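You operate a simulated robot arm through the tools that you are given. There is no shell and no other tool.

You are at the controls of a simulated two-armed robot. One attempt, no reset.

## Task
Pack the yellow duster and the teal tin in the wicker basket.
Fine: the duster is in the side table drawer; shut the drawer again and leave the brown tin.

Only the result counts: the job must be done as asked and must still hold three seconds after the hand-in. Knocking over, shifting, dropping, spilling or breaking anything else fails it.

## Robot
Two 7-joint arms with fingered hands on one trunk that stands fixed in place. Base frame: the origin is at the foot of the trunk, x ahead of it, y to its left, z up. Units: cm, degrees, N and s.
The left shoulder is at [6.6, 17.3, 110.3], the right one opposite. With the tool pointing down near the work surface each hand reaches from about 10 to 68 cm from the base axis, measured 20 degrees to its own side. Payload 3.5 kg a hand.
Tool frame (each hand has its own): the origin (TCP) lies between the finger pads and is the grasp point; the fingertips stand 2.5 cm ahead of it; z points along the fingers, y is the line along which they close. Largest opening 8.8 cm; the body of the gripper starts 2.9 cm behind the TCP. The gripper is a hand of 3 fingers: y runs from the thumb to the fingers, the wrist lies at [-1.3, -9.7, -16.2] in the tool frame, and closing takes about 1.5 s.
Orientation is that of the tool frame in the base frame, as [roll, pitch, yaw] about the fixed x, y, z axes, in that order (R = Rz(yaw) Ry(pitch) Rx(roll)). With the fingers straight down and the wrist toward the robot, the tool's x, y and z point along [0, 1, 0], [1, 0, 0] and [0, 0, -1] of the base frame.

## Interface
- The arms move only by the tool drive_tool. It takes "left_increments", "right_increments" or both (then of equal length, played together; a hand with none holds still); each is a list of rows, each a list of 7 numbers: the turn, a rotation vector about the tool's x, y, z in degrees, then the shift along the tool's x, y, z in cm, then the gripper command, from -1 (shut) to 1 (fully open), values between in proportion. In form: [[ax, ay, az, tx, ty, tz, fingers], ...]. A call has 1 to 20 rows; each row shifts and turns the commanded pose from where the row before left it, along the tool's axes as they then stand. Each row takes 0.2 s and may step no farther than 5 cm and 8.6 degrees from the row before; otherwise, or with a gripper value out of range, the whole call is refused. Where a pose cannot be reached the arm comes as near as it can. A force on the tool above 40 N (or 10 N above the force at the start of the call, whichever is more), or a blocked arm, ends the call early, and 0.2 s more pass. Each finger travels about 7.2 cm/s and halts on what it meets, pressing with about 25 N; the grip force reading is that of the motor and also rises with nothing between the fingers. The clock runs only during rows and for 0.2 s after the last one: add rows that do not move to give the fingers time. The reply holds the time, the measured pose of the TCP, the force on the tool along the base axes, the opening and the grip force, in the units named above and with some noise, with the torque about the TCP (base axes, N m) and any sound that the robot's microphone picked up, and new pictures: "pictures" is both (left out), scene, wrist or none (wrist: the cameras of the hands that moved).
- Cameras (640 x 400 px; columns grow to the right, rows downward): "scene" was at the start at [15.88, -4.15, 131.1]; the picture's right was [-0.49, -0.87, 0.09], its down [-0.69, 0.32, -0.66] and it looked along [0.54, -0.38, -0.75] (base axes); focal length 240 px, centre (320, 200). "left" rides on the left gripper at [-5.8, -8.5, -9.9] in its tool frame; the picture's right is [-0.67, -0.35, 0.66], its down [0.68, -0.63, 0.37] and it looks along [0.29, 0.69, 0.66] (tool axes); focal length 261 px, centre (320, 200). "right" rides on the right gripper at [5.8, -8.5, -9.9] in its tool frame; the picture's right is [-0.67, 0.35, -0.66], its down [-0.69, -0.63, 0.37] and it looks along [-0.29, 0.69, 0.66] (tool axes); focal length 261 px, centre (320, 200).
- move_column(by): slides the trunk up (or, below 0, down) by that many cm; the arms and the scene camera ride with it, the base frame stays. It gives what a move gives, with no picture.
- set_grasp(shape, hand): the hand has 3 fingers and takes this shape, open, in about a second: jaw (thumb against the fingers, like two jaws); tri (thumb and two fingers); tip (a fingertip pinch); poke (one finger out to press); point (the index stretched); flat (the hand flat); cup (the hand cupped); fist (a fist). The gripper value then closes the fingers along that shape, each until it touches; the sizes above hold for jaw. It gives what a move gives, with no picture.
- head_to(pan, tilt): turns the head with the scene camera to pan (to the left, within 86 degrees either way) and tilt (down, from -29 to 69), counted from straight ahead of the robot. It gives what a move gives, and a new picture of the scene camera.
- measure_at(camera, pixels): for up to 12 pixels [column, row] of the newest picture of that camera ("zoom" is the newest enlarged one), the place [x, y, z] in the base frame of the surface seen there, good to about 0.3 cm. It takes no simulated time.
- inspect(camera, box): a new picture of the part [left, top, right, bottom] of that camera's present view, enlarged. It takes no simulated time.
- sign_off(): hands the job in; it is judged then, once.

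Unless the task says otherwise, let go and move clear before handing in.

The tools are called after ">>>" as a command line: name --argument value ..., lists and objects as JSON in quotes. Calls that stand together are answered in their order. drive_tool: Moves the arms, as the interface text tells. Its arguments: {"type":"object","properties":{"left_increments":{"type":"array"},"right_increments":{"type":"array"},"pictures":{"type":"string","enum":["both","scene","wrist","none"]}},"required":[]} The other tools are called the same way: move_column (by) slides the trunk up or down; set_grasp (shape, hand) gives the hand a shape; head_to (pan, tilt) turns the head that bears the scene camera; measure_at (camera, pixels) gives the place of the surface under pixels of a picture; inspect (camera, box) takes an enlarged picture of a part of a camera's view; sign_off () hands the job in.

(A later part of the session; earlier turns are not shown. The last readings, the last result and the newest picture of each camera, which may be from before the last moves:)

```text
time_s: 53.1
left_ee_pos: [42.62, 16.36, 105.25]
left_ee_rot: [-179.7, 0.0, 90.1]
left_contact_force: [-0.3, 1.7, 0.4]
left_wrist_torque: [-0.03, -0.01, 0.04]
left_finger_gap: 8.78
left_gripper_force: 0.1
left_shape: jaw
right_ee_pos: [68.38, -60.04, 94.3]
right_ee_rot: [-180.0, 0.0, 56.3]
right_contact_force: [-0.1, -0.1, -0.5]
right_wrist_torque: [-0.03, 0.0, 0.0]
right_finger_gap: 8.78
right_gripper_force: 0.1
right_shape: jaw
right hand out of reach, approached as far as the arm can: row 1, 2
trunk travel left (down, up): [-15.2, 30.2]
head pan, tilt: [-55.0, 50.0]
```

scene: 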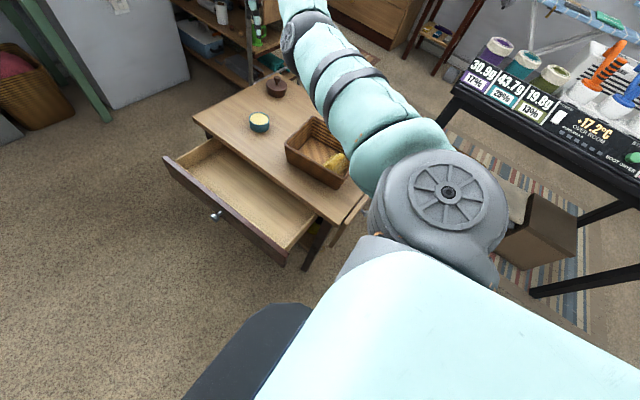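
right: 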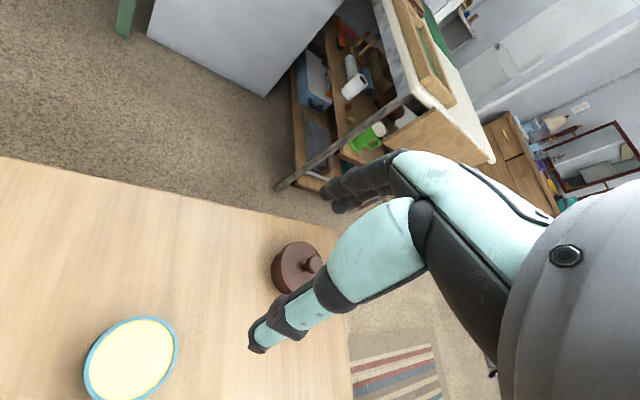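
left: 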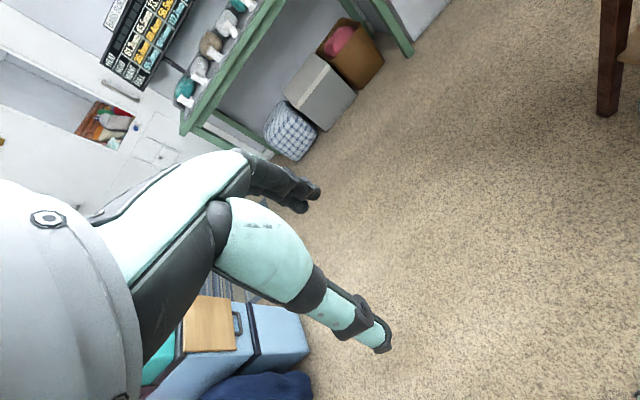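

It moves up but not inward. I'll try larger inward steps combined with a sideways component.

>>> drive_tool --right_increments '[[0, 0, 0, 0, -5, 0, 1], [0, 0, 0, 0, -5, 0, 1], [0, 0, 0, 0, -5, 0, 1], [0, 0, 0, 0, -5, 0, 1]]' --pictures "scene"

```text
time_s: 54.1
left_ee_pos: [42.63, 16.28, 105.25]
left_ee_rot: [-179.7, 0.0, 90.2]
left_contact_force: [-0.3, 0.1, 0.0]
left_wrist_torque: [0.02, -0.01, -0.04]
left_finger_gap: 8.77
left_gripper_force: 0.1
left_shape: jaw
right_ee_pos: [68.39, -60.08, 94.26]
right_ee_rot: [180.0, 0.0, 56.4]
right_contact_force: [0.8, 0.6, 0.0]
right_wrist_torque: [0.0, 0.0, 0.03]
right_finger_gap: 8.76
right_gripper_force: 0.1
right_shape: jaw
right hand out of reach, approached as far as the arm can: row 1, 2, 3, 4
trunk travel left (down, up): [-15.2, 30.2]
head pan, tilt: [-55.0, 50.0]
```

scene: 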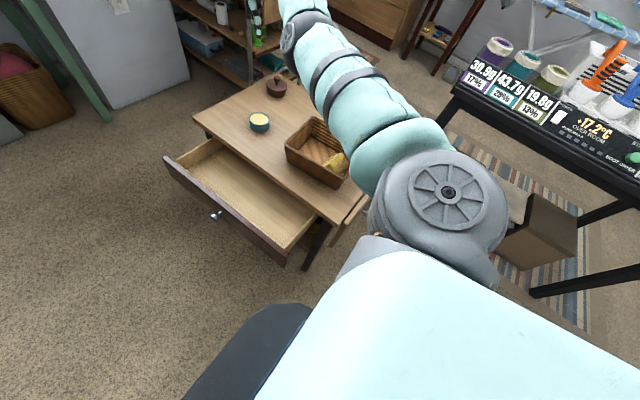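

Pure inward moves are rejected at the straight elbow. I'll try combining rotations with the inward shift so the solver bends the elbow.

>>> drive_tool --right_increments '[[8, 0, 0, 0, -4, 0, 1], [8, 0, 0, 0, -4, 0, 1]]' --pictures "none"

>>> drive_tool --right_increments '[[-8, 0, 0, 0, -4, 0, 1], [-8, 0, 0, 0, -4, 0, 1]]' --pictures "none"

>>> drive_tool --right_increments '[[0, 0, 8, 0, -4, 0, 1], [0, 0, 8, 0, -4, 0, 1]]' --pictures "none"

```text
time_s: 54.7
left_ee_pos: [42.51, 16.38, 105.24]
left_ee_rot: [-179.7, 0.0, 90.2]
left_contact_force: [-0.9, 0.4, 0.3]
left_wrist_torque: [-0.05, -0.02, -0.01]
left_finger_gap: 8.77
left_gripper_force: 0.1
left_shape: jaw
right_ee_pos: [64.15, -57.1, 95.11]
right_ee_rot: [-163.9, -0.1, 56.3]
right_contact_force: [-0.2, -0.7, 0.0]
right_wrist_torque: [0.02, -0.01, 0.01]
right_finger_gap: 8.78
right_gripper_force: 0.1
right_shape: jaw
right hand out of reach, approached as far as the arm can: row 1, 2
trunk travel left (down, up): [-15.2, 30.2]
head pan, tilt: [-55.0, 50.0]
```

```text
time_s: 55.3
left_ee_pos: [42.54, 16.39, 105.18]
left_ee_rot: [-179.7, 0.0, 90.1]
left_contact_force: [0.0, 0.1, 0.1]
left_wrist_torque: [-0.07, -0.01, 0.02]
left_finger_gap: 8.77
left_gripper_force: 0.1
left_shape: jaw
right_ee_pos: [68.34, -59.56, 98.12]
right_ee_rot: [-180.0, 0.1, 56.5]
right_contact_force: [-0.3, 0.1, 1.6]
right_wrist_torque: [0.03, 0.02, -0.03]
right_finger_gap: 8.76
right_gripper_force: 0.1
right_shape: jaw
right hand out of reach, approached as far as the arm can: row 1, 2
trunk travel left (down, up): [-15.2, 30.2]
head pan, tilt: [-55.0, 50.0]
```

```text
time_s: 55.9
left_ee_pos: [42.37, 16.24, 105.2]
left_ee_rot: [-179.8, -0.1, 90.0]
left_contact_force: [-0.2, 0.0, 0.5]
left_wrist_torque: [-0.01, -0.02, 0.0]
left_finger_gap: 8.79
left_gripper_force: 0.0
left_shape: jaw
right_ee_pos: [66.48, -61.07, 100.47]
right_ee_rot: [-178.7, -0.2, 45.2]
right_contact_force: [0.2, -0.1, -0.2]
right_wrist_torque: [0.0, -0.05, -0.01]
right_finger_gap: 8.79
right_gripper_force: 0.1
right_shape: jaw
right hand out of reach, approached as far as the arm can: row 1, 2
trunk travel left (down, up): [-15.2, 30.2]
head pan, tilt: [-55.0, 50.0]
```

The solver still won't bend the elbow. The elbow may have settled just past straight, so I'll push outward briefly and then pull in.

>>> drive_tool --right_increments '[[0, 0, 0, 0, 3, 0, 1], [0, 0, 0, 0, 3, 0, 1], [0, 0, 0, 0, -5, 0, 1], [0, 0, 0, 0, -5, 0, 1], [0, 0, 0, 0, -5, 0, 1]]'

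>>> measure_at --camera "scene" --pixels '[[390, 170], [345, 100], [320, 50], [300, 30], [290, 5], [400, 140], [360, 130]]'

```text
time_s: 57.1
left_ee_pos: [42.62, 16.35, 105.19]
left_ee_rot: [-179.8, 0.0, 90.0]
left_contact_force: [0.1, -0.5, -0.4]
left_wrist_torque: [0.02, 0.01, -0.02]
left_finger_gap: 8.75
left_gripper_force: 0.1
left_shape: jaw
right_ee_pos: [66.64, -60.84, 100.66]
right_ee_rot: [-178.7, -0.1, 45.3]
right_contact_force: [0.2, 0.0, 0.9]
right_wrist_torque: [-0.03, 0.03, -0.01]
right_finger_gap: 8.78
right_gripper_force: 0.1
right_shape: jaw
right hand out of reach, approached as far as the arm can: row 1, 2, 3, 4, 5
trunk travel left (down, up): [-15.2, 30.2]
head pan, tilt: [-55.0, 50.0]
```

scene: 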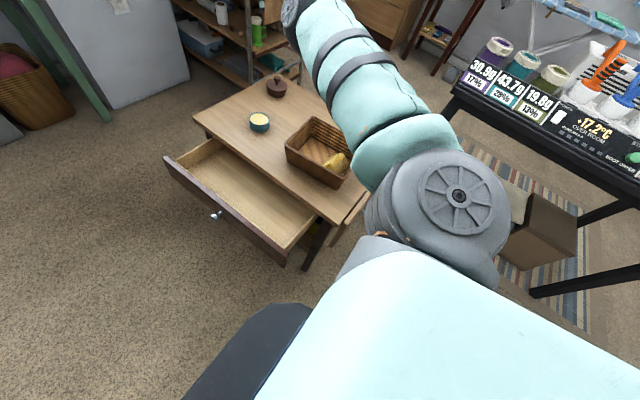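
right: 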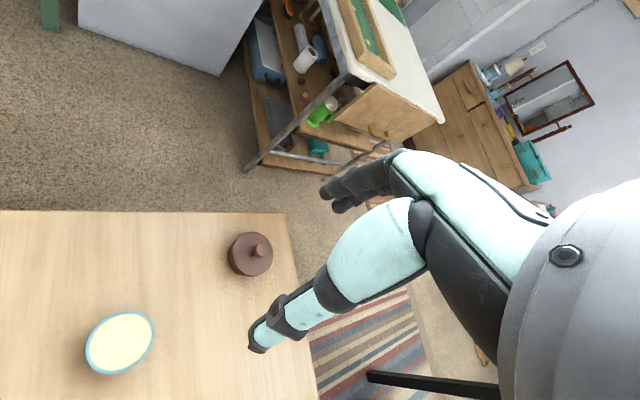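

```text
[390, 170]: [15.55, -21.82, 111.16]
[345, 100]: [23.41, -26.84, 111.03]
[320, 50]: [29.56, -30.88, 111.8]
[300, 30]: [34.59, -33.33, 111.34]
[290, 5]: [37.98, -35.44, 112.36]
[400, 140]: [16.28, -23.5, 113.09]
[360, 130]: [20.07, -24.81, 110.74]
```

Still straight. I'll try tilting the fingers outward several steps while pulling back.

>>> drive_tool --right_increments '[[-8, 0, 0, 0, -3, 0, 1], [-8, 0, 0, 0, -3, 0, 1], [-8, 0, 0, 0, -3, 0, 1], [-8, 0, 0, 0, -3, 0, 1], [-8, 0, 0, 0, -3, 0, 1]]' --pictures "scene"

```text
time_s: 58.3
left_ee_pos: [42.72, 16.25, 105.28]
left_ee_rot: [-179.6, 0.1, 90.1]
left_contact_force: [-0.3, -0.1, -1.0]
left_wrist_torque: [0.03, -0.01, -0.02]
left_finger_gap: 8.76
left_gripper_force: 0.1
left_shape: jaw
right_ee_pos: [67.61, -65.7, 104.83]
right_ee_rot: [166.3, -0.2, 48.1]
right_contact_force: [0.0, 0.3, -0.3]
right_wrist_torque: [0.01, 0.01, 0.01]
right_finger_gap: 8.8
right_gripper_force: 0.0
right_shape: jaw
right hand out of reach, approached as far as the arm can: row 1, 2, 3, 4, 5
trunk travel left (down, up): [-15.2, 30.2]
head pan, tilt: [-55.0, 50.0]
```

scene: 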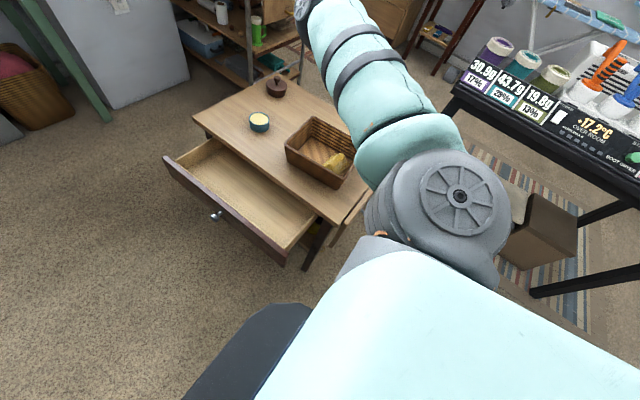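

The orientation saturated at a wrist limit. The elbow normally bends outward to the right, so a leftward sweep with a leftward yaw should make it bend. I'll try that at this safe height.

>>> drive_tool --right_increments '[[2, 0, -7, 4, -2, 0, 1], [2, 0, -7, 4, -2, 0, 1], [2, 0, -7, 4, -2, 0, 1], [2, 0, -7, 4, -2, 0, 1]]' --pictures "scene"

```text
time_s: 59.3
left_ee_pos: [42.64, 16.29, 105.23]
left_ee_rot: [-179.7, 0.1, 90.1]
left_contact_force: [0.1, -0.5, -0.2]
left_wrist_torque: [-0.02, -0.03, -0.01]
left_finger_gap: 8.78
left_gripper_force: 0.0
left_shape: jaw
right_ee_pos: [73.46, -50.03, 103.87]
right_ee_rot: [175.6, 4.3, 75.8]
right_contact_force: [-0.6, -0.5, 0.0]
right_wrist_torque: [0.0, -0.02, 0.0]
right_finger_gap: 8.78
right_gripper_force: 0.2
right_shape: jaw
right hand out of reach, approached as far as the arm can: row 1, 2, 3, 4
trunk travel left (down, up): [-15.2, 30.2]
head pan, tilt: [-55.0, 50.0]
```

scene: 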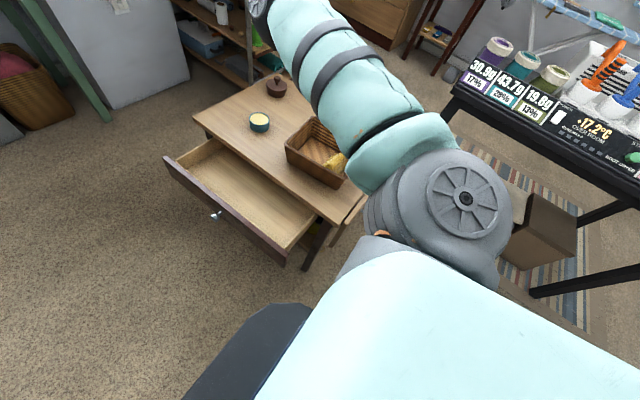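

It swept left to (73.5,-50). I'll try an inward pull again from here.

>>> drive_tool --right_increments '[[0, 0, -5, 3, -3, 0, 1], [0, 0, -5, 3, -3, 0, 1], [0, 0, -5, 3, -3, 0, 1], [0, 0, 0, 0, -5, 0, 1], [0, 0, 0, 0, -5, 0, 1]]' --pictures "scene"

```text
time_s: 60.5
left_ee_pos: [42.65, 16.28, 105.2]
left_ee_rot: [-179.7, 0.0, 90.2]
left_contact_force: [0.5, 0.2, -0.2]
left_wrist_torque: [0.02, -0.01, -0.01]
left_finger_gap: 8.76
left_gripper_force: 0.1
left_shape: jaw
right_ee_pos: [73.24, -46.95, 106.05]
right_ee_rot: [177.0, 5.3, 90.9]
right_contact_force: [0.3, 0.3, 0.7]
right_wrist_torque: [-0.02, 0.02, 0.0]
right_finger_gap: 8.78
right_gripper_force: 0.1
right_shape: jaw
right hand out of reach, approached as far as the arm can: row 1, 2, 3, 4, 5
trunk travel left (down, up): [-15.2, 30.2]
head pan, tilt: [-55.0, 50.0]
```

scene: 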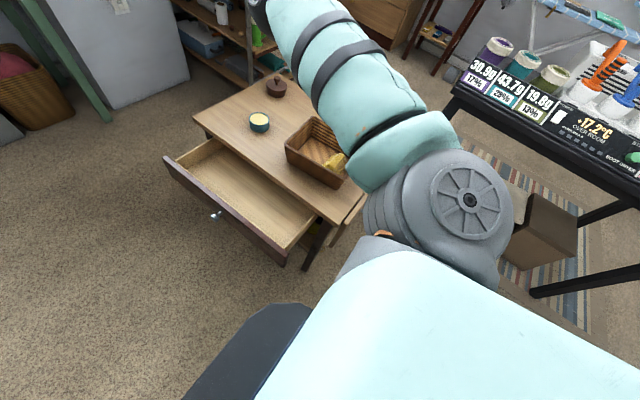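

I'll try a modest column move upward, which earlier changed the arm's configuration, and see whether the elbow unlocks.

>>> move_column --by 8

>>> drive_tool --right_increments '[[0, 0, 0, 0, -5, 0, 1], [0, 0, 0, 0, -5, 0, 1], [0, 0, 0, 0, -5, 0, 1]]' --pictures "none"

>>> drive_tool --right_increments '[[0, 0, 0, 0, -3, 4, 1], [0, 0, 0, 0, -3, 4, 1], [0, 0, 0, 0, -3, 4, 1]]' --pictures "none"

```text
time_s: 61.6
left_ee_pos: [42.67, 16.33, 113.25]
left_ee_rot: [-179.6, 0.0, 90.0]
left_contact_force: [0.6, 0.3, 0.1]
left_wrist_torque: [0.02, 0.01, -0.01]
left_finger_gap: 8.76
left_gripper_force: 0.1
left_shape: jaw
right_ee_pos: [70.09, -46.66, 121.52]
right_ee_rot: [171.0, 5.5, 90.1]
right_contact_force: [0.5, 0.4, 0.9]
right_wrist_torque: [0.0, 0.02, 0.02]
right_finger_gap: 8.82
right_gripper_force: 0.0
right_shape: jaw
trunk travel left (down, up): [-23.2, 22.2]
head pan, tilt: [-55.0, 50.0]
```

```text
time_s: 62.4
left_ee_pos: [42.6, 16.27, 113.28]
left_ee_rot: [-179.7, -0.1, 90.1]
left_contact_force: [0.1, 0.7, -0.2]
left_wrist_torque: [-0.01, -0.02, -0.03]
left_finger_gap: 8.77
left_gripper_force: 0.0
left_shape: jaw
right_ee_pos: [65.75, -52.76, 123.59]
right_ee_rot: [170.9, 5.4, 90.1]
right_contact_force: [0.4, 0.2, -0.4]
right_wrist_torque: [0.0, -0.01, 0.03]
right_finger_gap: 8.79
right_gripper_force: 0.0
right_shape: jaw
right hand out of reach, approached as far as the arm can: row 1, 2, 3
trunk travel left (down, up): [-23.2, 22.2]
head pan, tilt: [-55.0, 50.0]
```

```text
time_s: 63.2
left_ee_pos: [42.58, 16.4, 113.22]
left_ee_rot: [-179.8, 0.0, 90.1]
left_contact_force: [0.8, -0.1, 0.4]
left_wrist_torque: [-0.02, -0.01, 0.03]
left_finger_gap: 8.76
left_gripper_force: 0.1
left_shape: jaw
right_ee_pos: [65.33, -58.85, 112.56]
right_ee_rot: [171.0, 5.2, 90.3]
right_contact_force: [1.5, 0.2, 0.9]
right_wrist_torque: [0.0, -0.02, -0.01]
right_finger_gap: 8.78
right_gripper_force: 0.0
right_shape: jaw
right hand out of reach, approached as far as the arm can: row 1, 2, 3
trunk travel left (down, up): [-23.2, 22.2]
head pan, tilt: [-55.0, 50.0]
```

Computing the wrist-to-shoulder distance, it fell from 65.6 to 63.6 cm, so the elbow has started to bend. I'll keep pulling inward.

>>> drive_tool --right_increments '[[0, 0, 0, 0, -4, 1, 1], [0, 0, 0, 0, -4, 1, 1], [0, 0, 0, 0, -4, 1, 1], [0, 0, 0, 0, -4, 1, 1]]' --pictures "scene"

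```text
time_s: 64.2
left_ee_pos: [42.59, 16.24, 113.18]
left_ee_rot: [-179.7, 0.0, 90.0]
left_contact_force: [-0.4, 0.0, -0.2]
left_wrist_torque: [-0.05, 0.01, 0.0]
left_finger_gap: 8.76
left_gripper_force: 0.1
left_shape: jaw
right_ee_pos: [58.07, -67.36, 107.51]
right_ee_rot: [170.9, 5.2, 90.3]
right_contact_force: [0.5, 0.6, 1.1]
right_wrist_torque: [0.02, 0.02, -0.01]
right_finger_gap: 8.78
right_gripper_force: 0.1
right_shape: jaw
right hand out of reach, approached as far as the arm can: row 1, 2, 3, 4
trunk travel left (down, up): [-23.2, 22.2]
head pan, tilt: [-55.0, 50.0]
```

scene: 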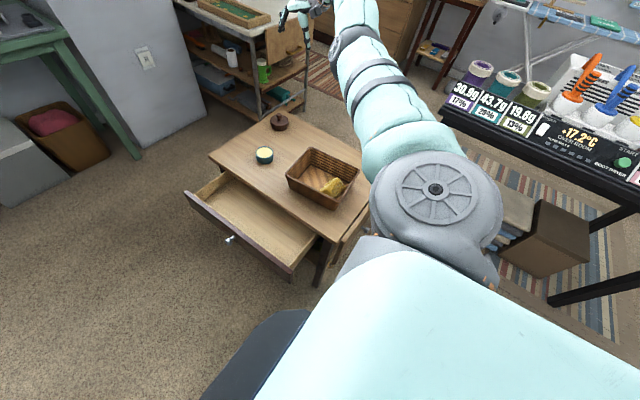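

The arm swung right rather than in. I'll command a truly radial inward direction from here, toward -x and +y.

>>> drive_tool --right_increments '[[0, 0, 0, 3.9, -3, 0, 1], [0, 0, 0, 3.9, -3, 0, 1], [0, 0, 0, 3.9, -3, 0, 1]]' --pictures "none"

>>> drive_tool --right_increments '[[0, 0, 0, 3.9, -3, 0, 1], [0, 0, 0, 3.9, -3, 0, 1], [0, 0, 0, 3.9, -3, 0, 1]]' --pictures "none"

```text
time_s: 65.0
left_ee_pos: [42.56, 16.37, 113.28]
left_ee_rot: [-179.7, 0.0, 90.2]
left_contact_force: [0.4, 0.2, 0.3]
left_wrist_torque: [-0.01, 0.0, 0.01]
left_finger_gap: 8.76
left_gripper_force: 0.1
left_shape: jaw
right_ee_pos: [58.59, -66.99, 106.97]
right_ee_rot: [171.0, 5.3, 90.1]
right_contact_force: [0.5, -0.2, 0.2]
right_wrist_torque: [-0.02, -0.01, -0.01]
right_finger_gap: 8.79
right_gripper_force: 0.1
right_shape: jaw
right hand out of reach, approached as far as the arm can: row 1, 2, 3
trunk travel left (down, up): [-23.2, 22.2]
head pan, tilt: [-55.0, 50.0]
```

```text
time_s: 65.8
left_ee_pos: [42.58, 16.37, 113.29]
left_ee_rot: [-179.6, 0.0, 90.0]
left_contact_force: [-0.1, 0.4, 0.9]
left_wrist_torque: [0.01, 0.01, -0.04]
left_finger_gap: 8.74
left_gripper_force: 0.2
left_shape: jaw
right_ee_pos: [59.46, -66.42, 105.93]
right_ee_rot: [171.0, 5.3, 90.2]
right_contact_force: [-0.1, 0.2, 0.0]
right_wrist_torque: [-0.01, 0.02, 0.02]
right_finger_gap: 8.79
right_gripper_force: 0.1
right_shape: jaw
right hand out of reach, approached as far as the arm can: row 1, 2, 3
trunk travel left (down, up): [-23.2, 22.2]
head pan, tilt: [-55.0, 50.0]
```

Inward motion is still blocked, so I need to see the elbow posture. I'll turn the head to view the whole right arm.

>>> head_to --pan -62 --tilt 25

```text
time_s: 66.7
left_ee_pos: [42.61, 16.34, 113.37]
left_ee_rot: [-179.7, -0.1, 90.1]
left_contact_force: [-0.3, 0.4, -0.6]
left_wrist_torque: [0.02, -0.01, -0.07]
left_finger_gap: 8.76
left_gripper_force: 0.0
left_shape: jaw
right_ee_pos: [59.26, -66.47, 105.9]
right_ee_rot: [170.9, 5.2, 90.2]
right_contact_force: [0.4, 0.1, 0.0]
right_wrist_torque: [0.01, 0.02, 0.01]
right_finger_gap: 8.76
right_gripper_force: 0.2
right_shape: jaw
trunk travel left (down, up): [-23.2, 22.2]
head pan, tilt: [-62.0, 25.0]
```

scene: 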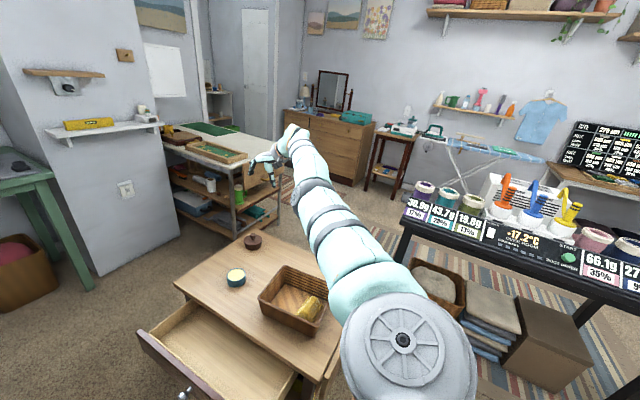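

>>> inspect --camera "scene" --box '[220, 100, 480, 400]'

>>> measure_at --camera "scene" --pixels '[[405, 345], [380, 290], [355, 250], [335, 225], [318, 195], [308, 175], [300, 155], [292, 140], [285, 135], [270, 155], [262, 160]]'

```text
1.33 times, centred on (350, 250) of scene
```

zoom: 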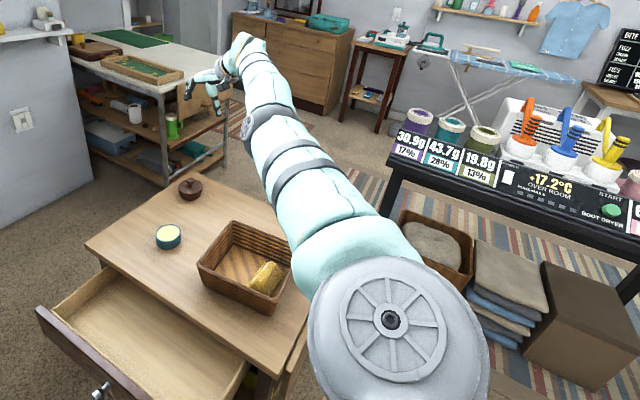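

```text
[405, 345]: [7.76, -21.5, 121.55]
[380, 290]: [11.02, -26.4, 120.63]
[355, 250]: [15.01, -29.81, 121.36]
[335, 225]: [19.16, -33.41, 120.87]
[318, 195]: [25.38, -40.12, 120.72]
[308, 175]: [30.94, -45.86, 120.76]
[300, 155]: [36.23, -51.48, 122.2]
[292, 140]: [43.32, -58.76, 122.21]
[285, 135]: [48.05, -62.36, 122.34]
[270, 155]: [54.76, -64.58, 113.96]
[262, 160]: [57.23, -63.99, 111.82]
```

The arm is dead straight and horizontal, with the elbow axis horizontal, so vertical moves should flex it. I'll try moving down and inward together; there is plenty of height.

>>> drive_tool --right_increments '[[0, 0, 0, 2.2, -1.8, 4, 1], [0, 0, 0, 2.2, -1.8, 4, 1], [0, 0, 0, 2.2, -1.8, 4, 1]]' --pictures "none"

>>> drive_tool --right_increments '[[8, 0, 0, 2.2, -1.8, 2, 1], [8, 0, 0, 2.2, -1.8, 2, 1], [8, 0, 0, 2.2, -1.8, 0, 1], [0, 0, 0, 3.8, -3, 0, 1]]' --pictures "scene"

```text
time_s: 67.5
left_ee_pos: [42.64, 16.35, 113.17]
left_ee_rot: [-179.8, 0.1, 90.1]
left_contact_force: [0.7, -0.2, 0.2]
left_wrist_torque: [0.01, -0.01, -0.01]
left_finger_gap: 8.77
left_gripper_force: 0.0
left_shape: jaw
right_ee_pos: [59.82, -64.9, 91.56]
right_ee_rot: [170.9, 5.3, 90.1]
right_contact_force: [0.4, 0.0, 0.4]
right_wrist_torque: [0.02, -0.01, 0.02]
right_finger_gap: 8.78
right_gripper_force: 0.1
right_shape: jaw
right hand out of reach, approached as far as the arm can: row 1, 2, 3
trunk travel left (down, up): [-23.2, 22.2]
head pan, tilt: [-62.0, 25.0]
```

```text
time_s: 68.5
left_ee_pos: [42.58, 16.29, 113.16]
left_ee_rot: [-179.7, 0.0, 90.1]
left_contact_force: [0.0, -0.8, -0.5]
left_wrist_torque: [-0.06, -0.02, 0.0]
left_finger_gap: 8.76
left_gripper_force: 0.0
left_shape: jaw
right_ee_pos: [57.34, -59.79, 86.48]
right_ee_rot: [-165.0, 5.3, 90.1]
right_contact_force: [-0.7, -0.9, 0.8]
right_wrist_torque: [0.0, 0.02, -0.03]
right_finger_gap: 8.78
right_gripper_force: 0.0
right_shape: jaw
right hand out of reach, approached as far as the arm can: row 1, 2, 3, 4
trunk travel left (down, up): [-23.2, 22.2]
head pan, tilt: [-62.0, 25.0]
```

scene: 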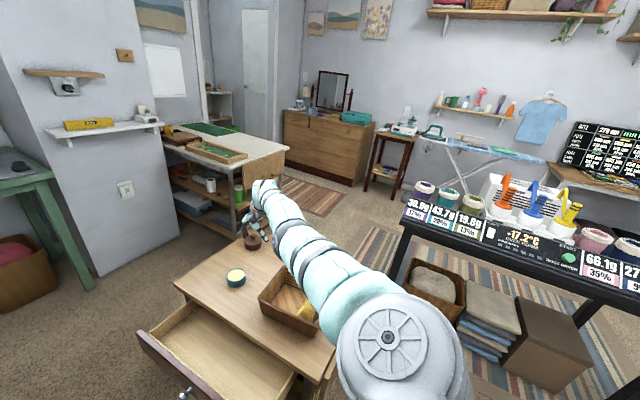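

>>> measure_at --camera "scene" --pixels '[[388, 340], [365, 295], [335, 270], [315, 255], [300, 240], [290, 225], [280, 210], [270, 195], [262, 185], [255, 195]]'

>>> inspect --camera "scene" --box '[200, 150, 440, 400]'

```text
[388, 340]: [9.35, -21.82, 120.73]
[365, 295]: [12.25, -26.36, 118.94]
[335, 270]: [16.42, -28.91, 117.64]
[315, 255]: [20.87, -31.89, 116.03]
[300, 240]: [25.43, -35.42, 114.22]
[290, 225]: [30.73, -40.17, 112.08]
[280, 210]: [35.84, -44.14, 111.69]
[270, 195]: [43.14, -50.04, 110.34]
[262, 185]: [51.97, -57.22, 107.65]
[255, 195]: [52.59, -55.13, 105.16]
```

```text
1.60 times, centred on (320, 275) of scene
```

zoom: 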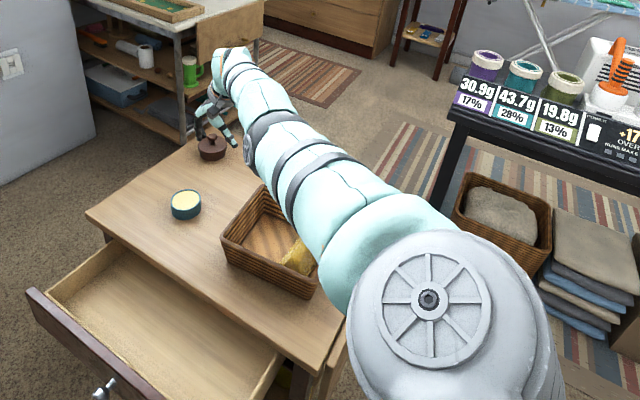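

The elbow is bending slightly downward (upper arm slope -17°, forearm -9°), so the wrist flexion limit is what blocks it. I'll rotate the hand outward about the wrist to relieve that, then pull in.

>>> drive_tool --right_increments '[[-8, 0, 0, 0, 2.26, -1.35, 1], [-8, 0, 0, 0, 2.26, -1.35, 1], [-8, 0, 0, 0, 2.26, -1.35, 1], [-8, 0, 0, 0, 2.26, -1.35, 1], [-8, 0, 0, 0, 2.26, -1.35, 1]]' --pictures "none"

>>> drive_tool --right_increments '[[0, 0, 0, 2.2, -2, -2, 1], [0, 0, 0, 2.2, -2, -2, 1], [0, 0, 0, 2.2, -2, -2, 1]]' --pictures "scene"

```text
time_s: 69.7
left_ee_pos: [42.61, 16.55, 113.21]
left_ee_rot: [-179.7, 0.0, 90.2]
left_contact_force: [0.0, 0.2, 0.3]
left_wrist_torque: [0.0, -0.01, 0.01]
left_finger_gap: 8.78
left_gripper_force: 0.0
left_shape: jaw
right_ee_pos: [68.04, -58.96, 93.21]
right_ee_rot: [154.7, 5.5, 90.2]
right_contact_force: [-0.2, 0.2, 0.0]
right_wrist_torque: [0.06, -0.02, 0.0]
right_finger_gap: 8.8
right_gripper_force: 0.1
right_shape: jaw
right hand out of reach, approached as far as the arm can: row 4
trunk travel left (down, up): [-23.2, 22.2]
head pan, tilt: [-62.0, 25.0]
```

```text
time_s: 70.5
left_ee_pos: [42.47, 16.32, 113.3]
left_ee_rot: [-179.7, 0.0, 90.1]
left_contact_force: [-0.2, -0.4, -0.2]
left_wrist_torque: [0.02, 0.02, -0.03]
left_finger_gap: 8.76
left_gripper_force: 0.0
left_shape: jaw
right_ee_pos: [60.11, -52.07, 95.52]
right_ee_rot: [154.9, 5.4, 90.2]
right_contact_force: [0.2, -0.7, -0.1]
right_wrist_torque: [0.03, 0.04, -0.02]
right_finger_gap: 8.79
right_gripper_force: 0.1
right_shape: jaw
trunk travel left (down, up): [-23.2, 22.2]
head pan, tilt: [-62.0, 25.0]
```

scene: 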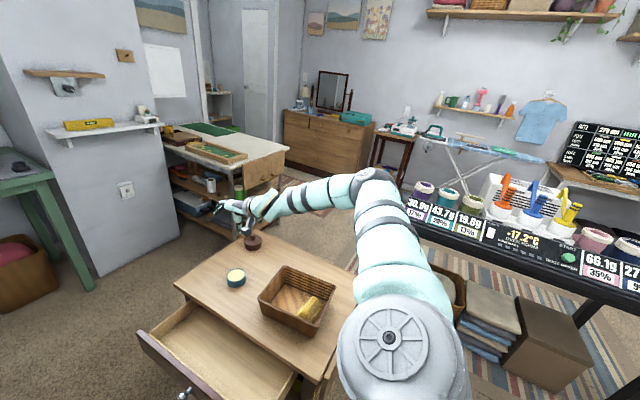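

The elbow has unlocked: the arm is now bent outward to the right and the hand is at (60.1,-52.1,95.5). I'll lower the trunk in small steps so that reaching the tin needs less extension.

>>> move_column --by -7

```text
time_s: 71.6
left_ee_pos: [42.62, 16.27, 106.33]
left_ee_rot: [-179.8, 0.0, 90.0]
left_contact_force: [-0.5, 1.1, 0.6]
left_wrist_torque: [0.0, 0.03, 0.03]
left_finger_gap: 8.77
left_gripper_force: 0.1
left_shape: jaw
right_ee_pos: [60.11, -52.18, 88.64]
right_ee_rot: [154.8, 5.4, 90.2]
right_contact_force: [0.0, -0.8, 0.1]
right_wrist_torque: [-0.01, 0.01, 0.01]
right_finger_gap: 8.8
right_gripper_force: 0.1
right_shape: jaw
trunk travel left (down, up): [-16.2, 29.2]
head pan, tilt: [-62.0, 25.0]
```

That was clean: 7 cm down and no extra motion. I'll lower another 9 cm.

>>> move_column --by -9

>>> head_to --pan -55 --tilt 38

```text
time_s: 72.9
left_ee_pos: [42.55, 16.34, 97.3]
left_ee_rot: [-179.9, 0.0, 90.1]
left_contact_force: [0.2, 0.2, 0.7]
left_wrist_torque: [-0.04, 0.0, -0.01]
left_finger_gap: 8.79
left_gripper_force: 0.0
left_shape: jaw
right_ee_pos: [60.12, -51.98, 79.53]
right_ee_rot: [154.8, 5.4, 90.1]
right_contact_force: [-1.4, -0.3, -0.6]
right_wrist_torque: [-0.01, 0.0, -0.04]
right_finger_gap: 8.77
right_gripper_force: 0.1
right_shape: jaw
trunk travel left (down, up): [-7.2, 38.2]
head pan, tilt: [-62.0, 25.0]
```

```text
time_s: 73.6
left_ee_pos: [42.64, 16.3, 97.14]
left_ee_rot: [-179.7, -0.1, 90.1]
left_contact_force: [-0.4, -1.1, 0.3]
left_wrist_torque: [0.0, -0.02, -0.01]
left_finger_gap: 8.79
left_gripper_force: 0.1
left_shape: jaw
right_ee_pos: [60.23, -52.06, 79.46]
right_ee_rot: [155.0, 5.3, 90.3]
right_contact_force: [-0.1, 0.3, -0.6]
right_wrist_torque: [-0.05, 0.01, 0.0]
right_finger_gap: 8.78
right_gripper_force: 0.1
right_shape: jaw
trunk travel left (down, up): [-7.2, 38.2]
head pan, tilt: [-55.0, 38.0]
```

scene: 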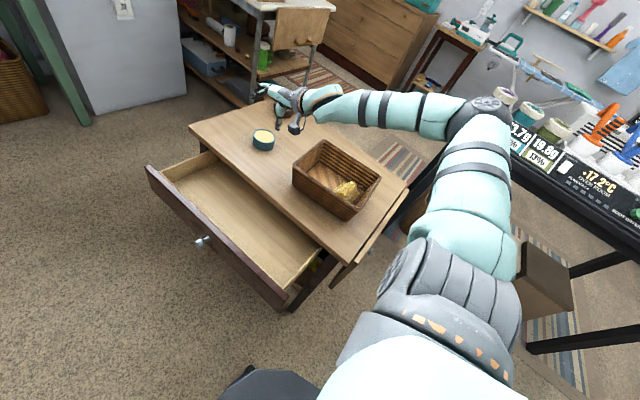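

The view shows the elbow well bent and the hand above the table. I'll level the tool with the TCP held in place.

>>> drive_tool --right_increments '[[8.33, 0, 0, 0, 0, 0, 1], [8.33, 0, 0, 0, 0, 0, 1], [8.33, 0, 0, 0, 0, 0, 1], [0, 5.3, 0, 0, 0, 0, 1], [0, 0, 0, 0, 0, 0, 1]]'

```text
time_s: 74.8
left_ee_pos: [42.55, 16.48, 97.19]
left_ee_rot: [-179.7, 0.0, 90.0]
left_contact_force: [-0.2, 1.1, 0.1]
left_wrist_torque: [0.02, 0.02, 0.02]
left_finger_gap: 8.77
left_gripper_force: 0.0
left_shape: jaw
right_ee_pos: [60.41, -52.0, 79.52]
right_ee_rot: [179.9, 0.0, 90.2]
right_contact_force: [0.3, -0.3, -0.2]
right_wrist_torque: [0.03, 0.02, 0.03]
right_finger_gap: 8.77
right_gripper_force: 0.0
right_shape: jaw
trunk travel left (down, up): [-7.2, 38.2]
head pan, tilt: [-55.0, 38.0]
```

scene: 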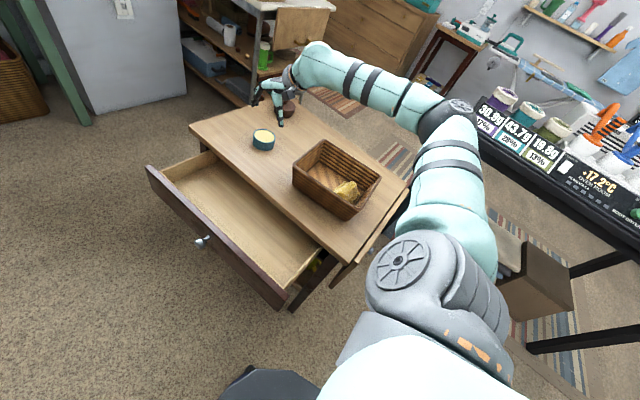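
right: 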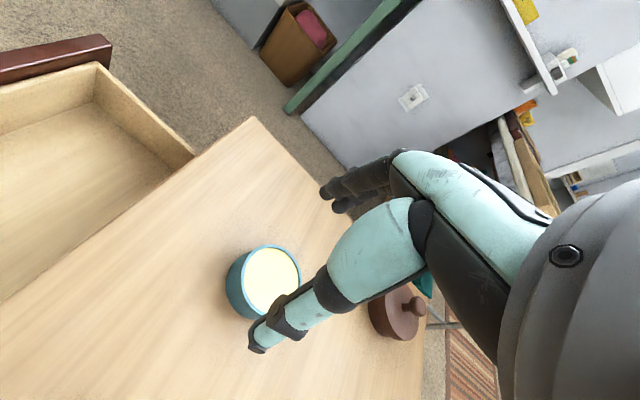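

The tool is level at (60.4,-52,79.5), and the tin is at (270,280) in the right view. I'll re-measure it.

>>> measure_at --camera "right" --pixels '[[232, 290], [248, 258], [272, 248], [298, 265], [262, 316], [270, 275], [290, 254], [246, 305]]'

>>> measure_at --camera "scene" --pixels '[[263, 135], [254, 137], [272, 137], [263, 130], [263, 142], [254, 145], [263, 150], [273, 144]]'

>>> inspect --camera "scene" --box '[220, 70, 340, 170]'

```text
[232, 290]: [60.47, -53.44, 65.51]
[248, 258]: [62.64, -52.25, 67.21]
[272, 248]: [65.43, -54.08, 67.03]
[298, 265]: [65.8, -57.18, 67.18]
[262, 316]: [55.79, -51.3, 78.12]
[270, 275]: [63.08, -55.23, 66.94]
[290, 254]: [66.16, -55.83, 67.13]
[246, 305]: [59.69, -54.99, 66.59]
```

```text
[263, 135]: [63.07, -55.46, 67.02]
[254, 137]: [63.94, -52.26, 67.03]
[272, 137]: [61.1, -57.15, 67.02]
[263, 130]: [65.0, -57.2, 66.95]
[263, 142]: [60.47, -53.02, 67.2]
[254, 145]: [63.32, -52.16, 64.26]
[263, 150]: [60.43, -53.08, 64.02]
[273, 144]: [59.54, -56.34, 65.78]
```

```text
4.00 times, centred on (280, 120) of scene
```

zoom: 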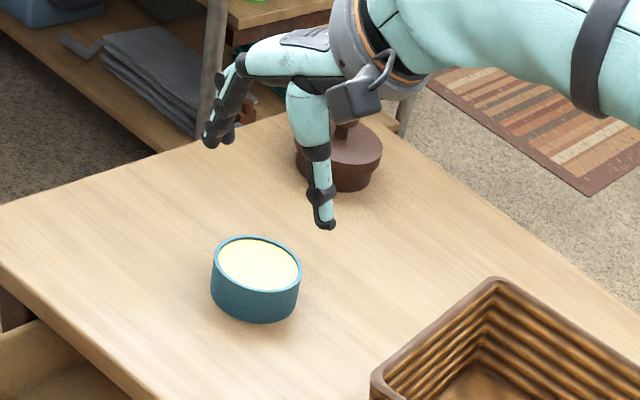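

The tin's centre is about (62.9,-55.4) with a radius of about 3.4, unmoved and upright. I'll lower the trunk 4 cm.

>>> move_column --by -4

```text
time_s: 75.6
left_ee_pos: [42.58, 16.46, 93.35]
left_ee_rot: [-179.8, 0.0, 90.0]
left_contact_force: [0.2, -0.7, 0.5]
left_wrist_torque: [0.01, -0.03, 0.02]
left_finger_gap: 8.76
left_gripper_force: 0.1
left_shape: jaw
right_ee_pos: [60.21, -52.09, 75.67]
right_ee_rot: [179.8, 0.1, 90.2]
right_contact_force: [-0.6, 0.6, 0.5]
right_wrist_torque: [-0.02, 0.0, 0.0]
right_finger_gap: 8.8
right_gripper_force: 0.0
right_shape: jaw
trunk travel left (down, up): [-3.2, 42.2]
head pan, tilt: [-55.0, 38.0]
```

I'll yaw 20° right and centre over the tin at a safe height.

>>> drive_tool --right_increments '[[0, 0, 6.7, 0, 0, 0, 1], [0, 0, 6.7, 0, 0, 0, 1], [0, 0, 6.7, 0, 0, 0, 1], [0, 0, 0, -1.1, 1.83, 0, 1], [0, 0, 0, -1.1, 1.83, 0, 1], [0, 0, 0, 0, 0, 0, 1]]'

```text
time_s: 77.0
left_ee_pos: [42.54, 16.35, 93.25]
left_ee_rot: [-179.8, 0.0, 90.1]
left_contact_force: [0.1, 0.3, -1.0]
left_wrist_torque: [0.02, 0.02, 0.02]
left_finger_gap: 8.74
left_gripper_force: 0.1
left_shape: jaw
right_ee_pos: [62.85, -55.44, 75.51]
right_ee_rot: [179.8, 0.1, 70.0]
right_contact_force: [0.4, 0.0, -0.5]
right_wrist_torque: [0.01, 0.01, -0.01]
right_finger_gap: 8.8
right_gripper_force: 0.0
right_shape: jaw
trunk travel left (down, up): [-3.2, 42.2]
head pan, tilt: [-55.0, 38.0]
```

scene: 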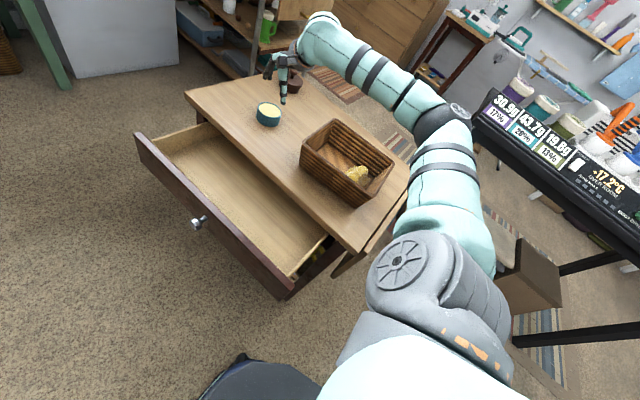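
right: 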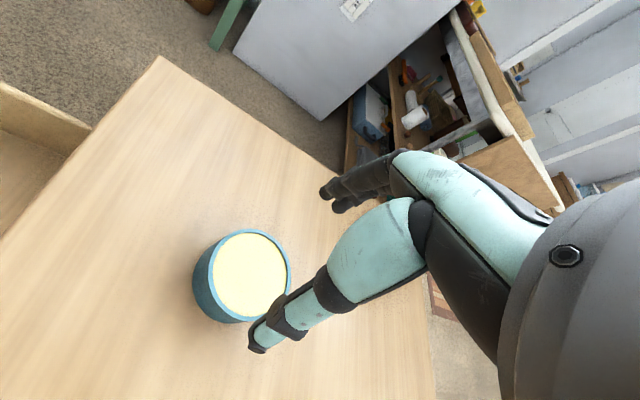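

The prediction of the tin's centre at (251,272) matches the picture, with the hand centred at (62.85,-55.44). I'll descend to z≈67.

>>> drive_tool --right_increments '[[0, 0, 0, 0, 0, 2.5, 1], [0, 0, 0, 0, 0, 2.5, 1], [0, 0, 0, 0, 0, 1.5, 1], [0, 0, 0, 0, 0, 1.0, 1], [0, 0, 0, 0, 0, 0.9, 1], [0, 0, 0, 0, 0, 0, 1]]'

```text
time_s: 78.4
left_ee_pos: [42.67, 16.37, 93.24]
left_ee_rot: [-179.7, -0.1, 90.1]
left_contact_force: [-0.2, -0.1, 0.6]
left_wrist_torque: [0.0, -0.01, -0.01]
left_finger_gap: 8.77
left_gripper_force: 0.0
left_shape: jaw
right_ee_pos: [62.92, -55.47, 67.18]
right_ee_rot: [179.9, -0.1, 70.1]
right_contact_force: [0.6, -0.1, 0.6]
right_wrist_torque: [0.02, 0.03, -0.02]
right_finger_gap: 8.8
right_gripper_force: 0.0
right_shape: jaw
trunk travel left (down, up): [-3.2, 42.2]
head pan, tilt: [-55.0, 38.0]
```

scene: 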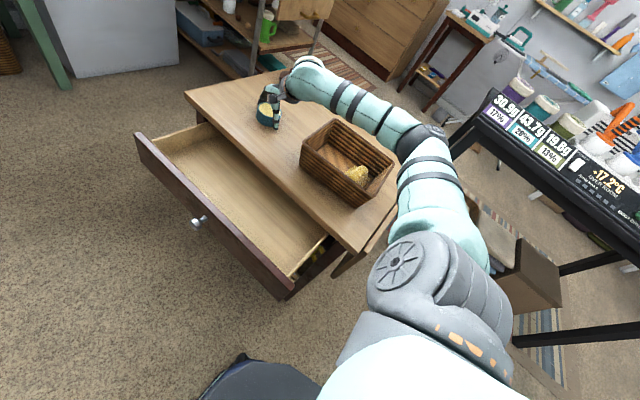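
right: 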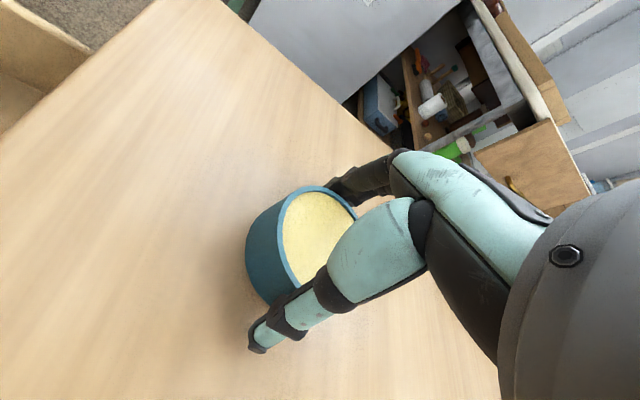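

The tin sits between thumb and fingers with no contact force. I'll close gently.

>>> drive_tool --right_increments '[[0, 0, 0, 0, 0, 0, 0.8], [0, 0, 0, 0, 0, 0, 0.6], [0, 0, 0, 0, 0, 0, 0.4], [0, 0, 0, 0, 0, 0, 0.2], [0, 0, 0, 0, 0, 0, -0.2], [0, 0, 0, 0, 0, 0, -0.6], [0, 0, 0, 0, 0, 0, -1], [0, 0, 0, 0, 0, 0, -1]]' --pictures "wrist"

```text
time_s: 80.2
left_ee_pos: [42.57, 16.29, 93.21]
left_ee_rot: [-179.7, 0.1, 90.1]
left_contact_force: [-0.1, 0.4, 0.1]
left_wrist_torque: [0.02, 0.01, 0.0]
left_finger_gap: 8.78
left_gripper_force: 0.1
left_shape: jaw
right_ee_pos: [62.9, -55.39, 67.03]
right_ee_rot: [179.9, 0.0, 70.1]
right_contact_force: [0.7, 0.7, 0.2]
right_wrist_torque: [0.0, -0.05, 0.04]
right_finger_gap: 5.98
right_gripper_force: 25.1
right_shape: jaw
trunk travel left (down, up): [-3.2, 42.2]
head pan, tilt: [-55.0, 38.0]
```

right: 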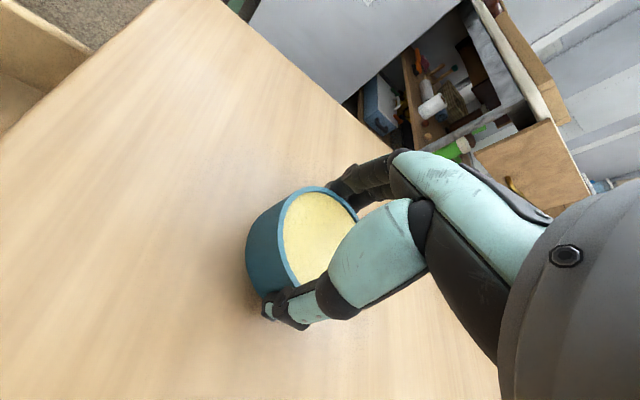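

The grip is firm at 5.98 cm and 25 N. I'll lift the tin straight up.

>>> drive_tool --right_increments '[[0, 0, 0, 0, 0, -1, -1], [0, 0, 0, 0, 0, -1.5, -1], [0, 0, 0, 0, 0, -2, -1], [0, 0, 0, 0, 0, -2.5, -1], [0, 0, 0, 0, 0, -2.5, -1], [0, 0, 0, 0, 0, -2.5, -1], [0, 0, 0, 0, 0, -2, -1], [0, 0, 0, 0, 0, 0, -1]]'

```text
time_s: 82.0
left_ee_pos: [42.68, 16.36, 93.2]
left_ee_rot: [-179.6, 0.0, 90.2]
left_contact_force: [0.3, 1.0, 0.3]
left_wrist_torque: [-0.02, -0.01, 0.0]
left_finger_gap: 8.77
left_gripper_force: 0.1
left_shape: jaw
right_ee_pos: [62.9, -55.52, 81.02]
right_ee_rot: [179.9, 0.0, 70.2]
right_contact_force: [-0.6, 0.0, -2.2]
right_wrist_torque: [-0.02, -0.02, 0.0]
right_finger_gap: 5.96
right_gripper_force: 24.9
right_shape: jaw
trunk travel left (down, up): [-3.2, 42.2]
head pan, tilt: [-55.0, 38.0]
```

scene: 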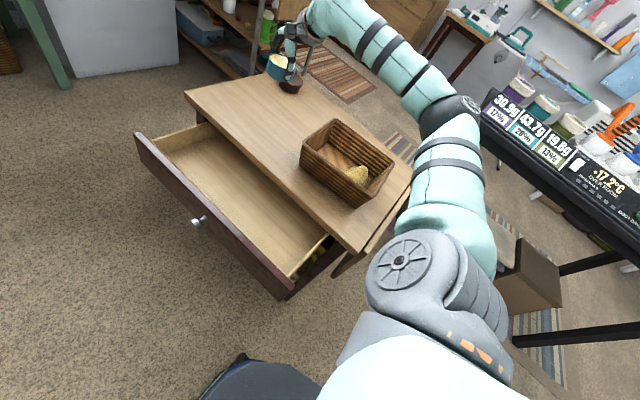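
right: 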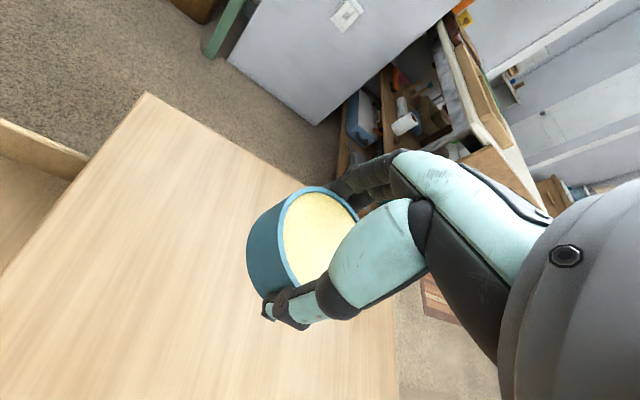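

The tin is held level at z 81, its bottom at about 78, with a 2.2 N weight reading. I'll carry it over the far half of the basket.

>>> drive_tool --right_increments '[[0, 0, 0, -1, -2, -0.5, -1], [0, 0, 0, -1.6, -3.3, -0.5, -1], [0, 0, 0, -1.6, -3.3, -0.5, -1], [0, 0, 0, -1.6, -3.3, -0.5, -1], [0, 0, 0, -1.6, -3.3, 0, -1], [0, 0, 0, -1.6, -3.3, 0, -1], [0, 0, 0, -0.8, -1.7, 0, -1], [0, 0, 0, 0, 0, 0, -1]]'

```text
time_s: 83.8
left_ee_pos: [42.56, 16.32, 93.13]
left_ee_rot: [-179.8, 0.0, 90.0]
left_contact_force: [-0.3, -0.4, -0.3]
left_wrist_torque: [-0.02, 0.03, 0.0]
left_finger_gap: 8.79
left_gripper_force: 0.0
left_shape: jaw
right_ee_pos: [41.5, -57.71, 83.05]
right_ee_rot: [179.9, 0.1, 70.2]
right_contact_force: [0.6, -0.5, -1.7]
right_wrist_torque: [-0.01, 0.01, -0.02]
right_finger_gap: 5.91
right_gripper_force: 24.6
right_shape: jaw
right hand out of reach, approached as far as the arm can: row 7
trunk travel left (down, up): [-3.2, 42.2]
head pan, tilt: [-55.0, 38.0]
```

scene: 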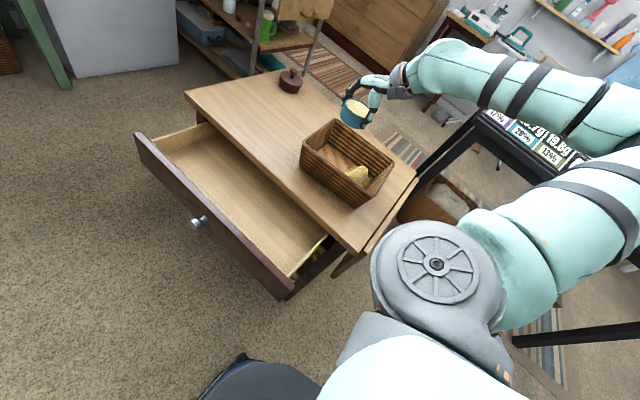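
right: 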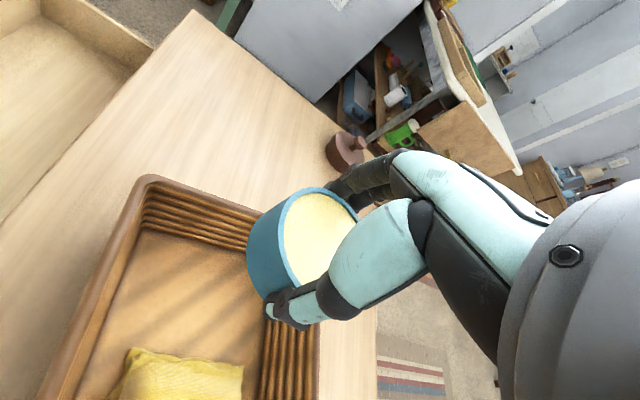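

A warning came near the end, and the elbow is far to the right. I'll check how close it is to the black bench, and measure the basket interior and duster.

>>> measure_at --camera "scene" --pixels '[[630, 100], [560, 90], [500, 80], [440, 60], [600, 160], [638, 200], [560, 140], [357, 175], [330, 150], [370, 190]]'

>>> measure_at --camera "right" --pixels '[[150, 180], [160, 235], [250, 300], [130, 350], [240, 365], [185, 365], [275, 340], [215, 320]]'

>>> head_to --pan -75 --tilt 35

```text
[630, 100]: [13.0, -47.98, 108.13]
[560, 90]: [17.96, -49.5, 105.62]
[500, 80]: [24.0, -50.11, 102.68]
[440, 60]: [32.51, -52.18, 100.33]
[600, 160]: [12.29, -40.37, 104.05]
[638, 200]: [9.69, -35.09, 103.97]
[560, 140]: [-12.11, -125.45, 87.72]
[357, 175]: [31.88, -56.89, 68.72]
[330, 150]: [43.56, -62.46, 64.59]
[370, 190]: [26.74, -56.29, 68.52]
```

```text
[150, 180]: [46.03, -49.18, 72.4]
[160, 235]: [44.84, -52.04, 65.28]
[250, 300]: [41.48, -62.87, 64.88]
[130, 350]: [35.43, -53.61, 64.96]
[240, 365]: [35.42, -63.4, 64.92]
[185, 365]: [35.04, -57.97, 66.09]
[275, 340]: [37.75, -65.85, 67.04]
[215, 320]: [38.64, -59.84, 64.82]
```

```text
time_s: 84.7
left_ee_pos: [42.69, 16.31, 93.22]
left_ee_rot: [-179.6, 0.1, 90.1]
left_contact_force: [0.6, 0.1, -0.8]
left_wrist_torque: [0.02, -0.02, 0.0]
left_finger_gap: 8.77
left_gripper_force: 0.0
left_shape: jaw
right_ee_pos: [41.45, -57.69, 82.95]
right_ee_rot: [179.9, 0.1, 70.1]
right_contact_force: [0.3, 1.2, -2.1]
right_wrist_torque: [0.01, 0.03, 0.01]
right_finger_gap: 5.97
right_gripper_force: 24.5
right_shape: jaw
trunk travel left (down, up): [-3.2, 42.2]
head pan, tilt: [-75.0, 35.0]
```

scene: 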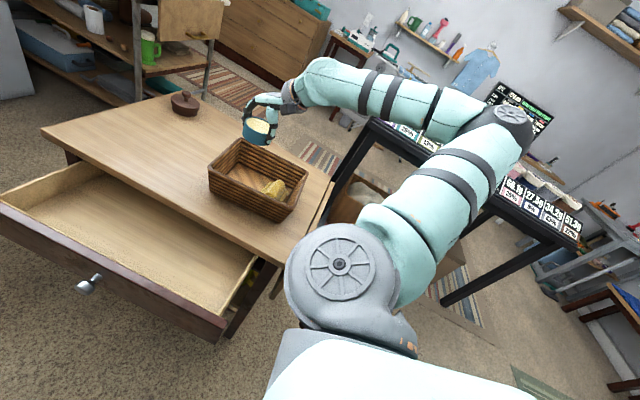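

Nothing is near the elbow. The duster's far edge is at x≈35.4 and the basket's far wall is at about x 45, so I'll aim for a tin centre near (40.3,-57.9). A bit more yaw to the right will angle the fingers away from the walls.

>>> drive_tool --right_increments '[[0, 0, 7, 0, 0, 0.5, -1], [0, 0, 7, 0, 0, 0.5, -1], [0, 0, 7, 0, 0, 0.5, -1], [0, 0, 0, 0, 0, 0, -1]]'

```text
time_s: 85.7
left_ee_pos: [42.62, 16.38, 93.25]
left_ee_rot: [-179.7, -0.1, 90.0]
left_contact_force: [-0.3, 0.5, -0.1]
left_wrist_torque: [-0.01, 0.01, 0.0]
left_finger_gap: 8.76
left_gripper_force: 0.1
left_shape: jaw
right_ee_pos: [41.53, -57.62, 81.53]
right_ee_rot: [179.8, 0.0, 49.0]
right_contact_force: [-0.9, -0.3, -2.9]
right_wrist_torque: [0.0, 0.01, 0.01]
right_finger_gap: 5.92
right_gripper_force: 24.5
right_shape: jaw
trunk travel left (down, up): [-3.2, 42.2]
head pan, tilt: [-75.0, 35.0]
```

scene: 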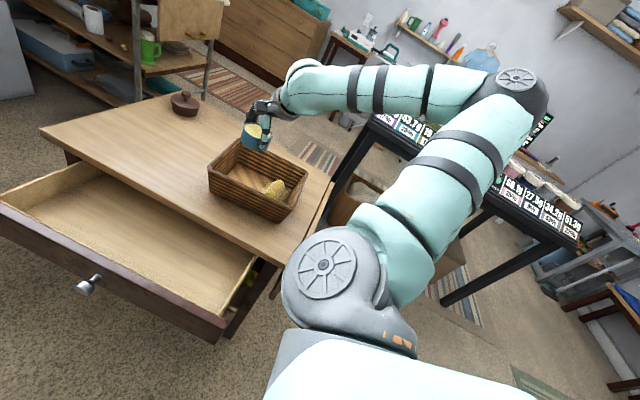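
right: 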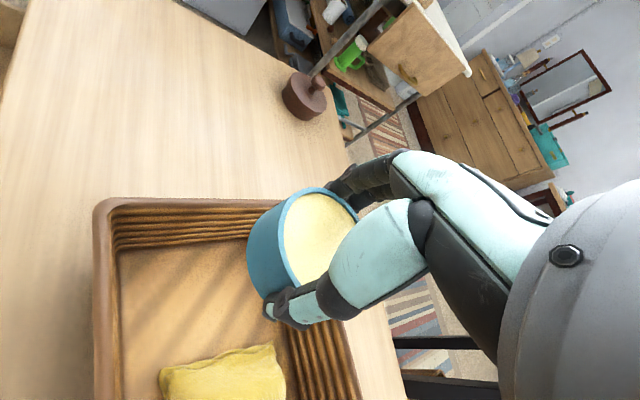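

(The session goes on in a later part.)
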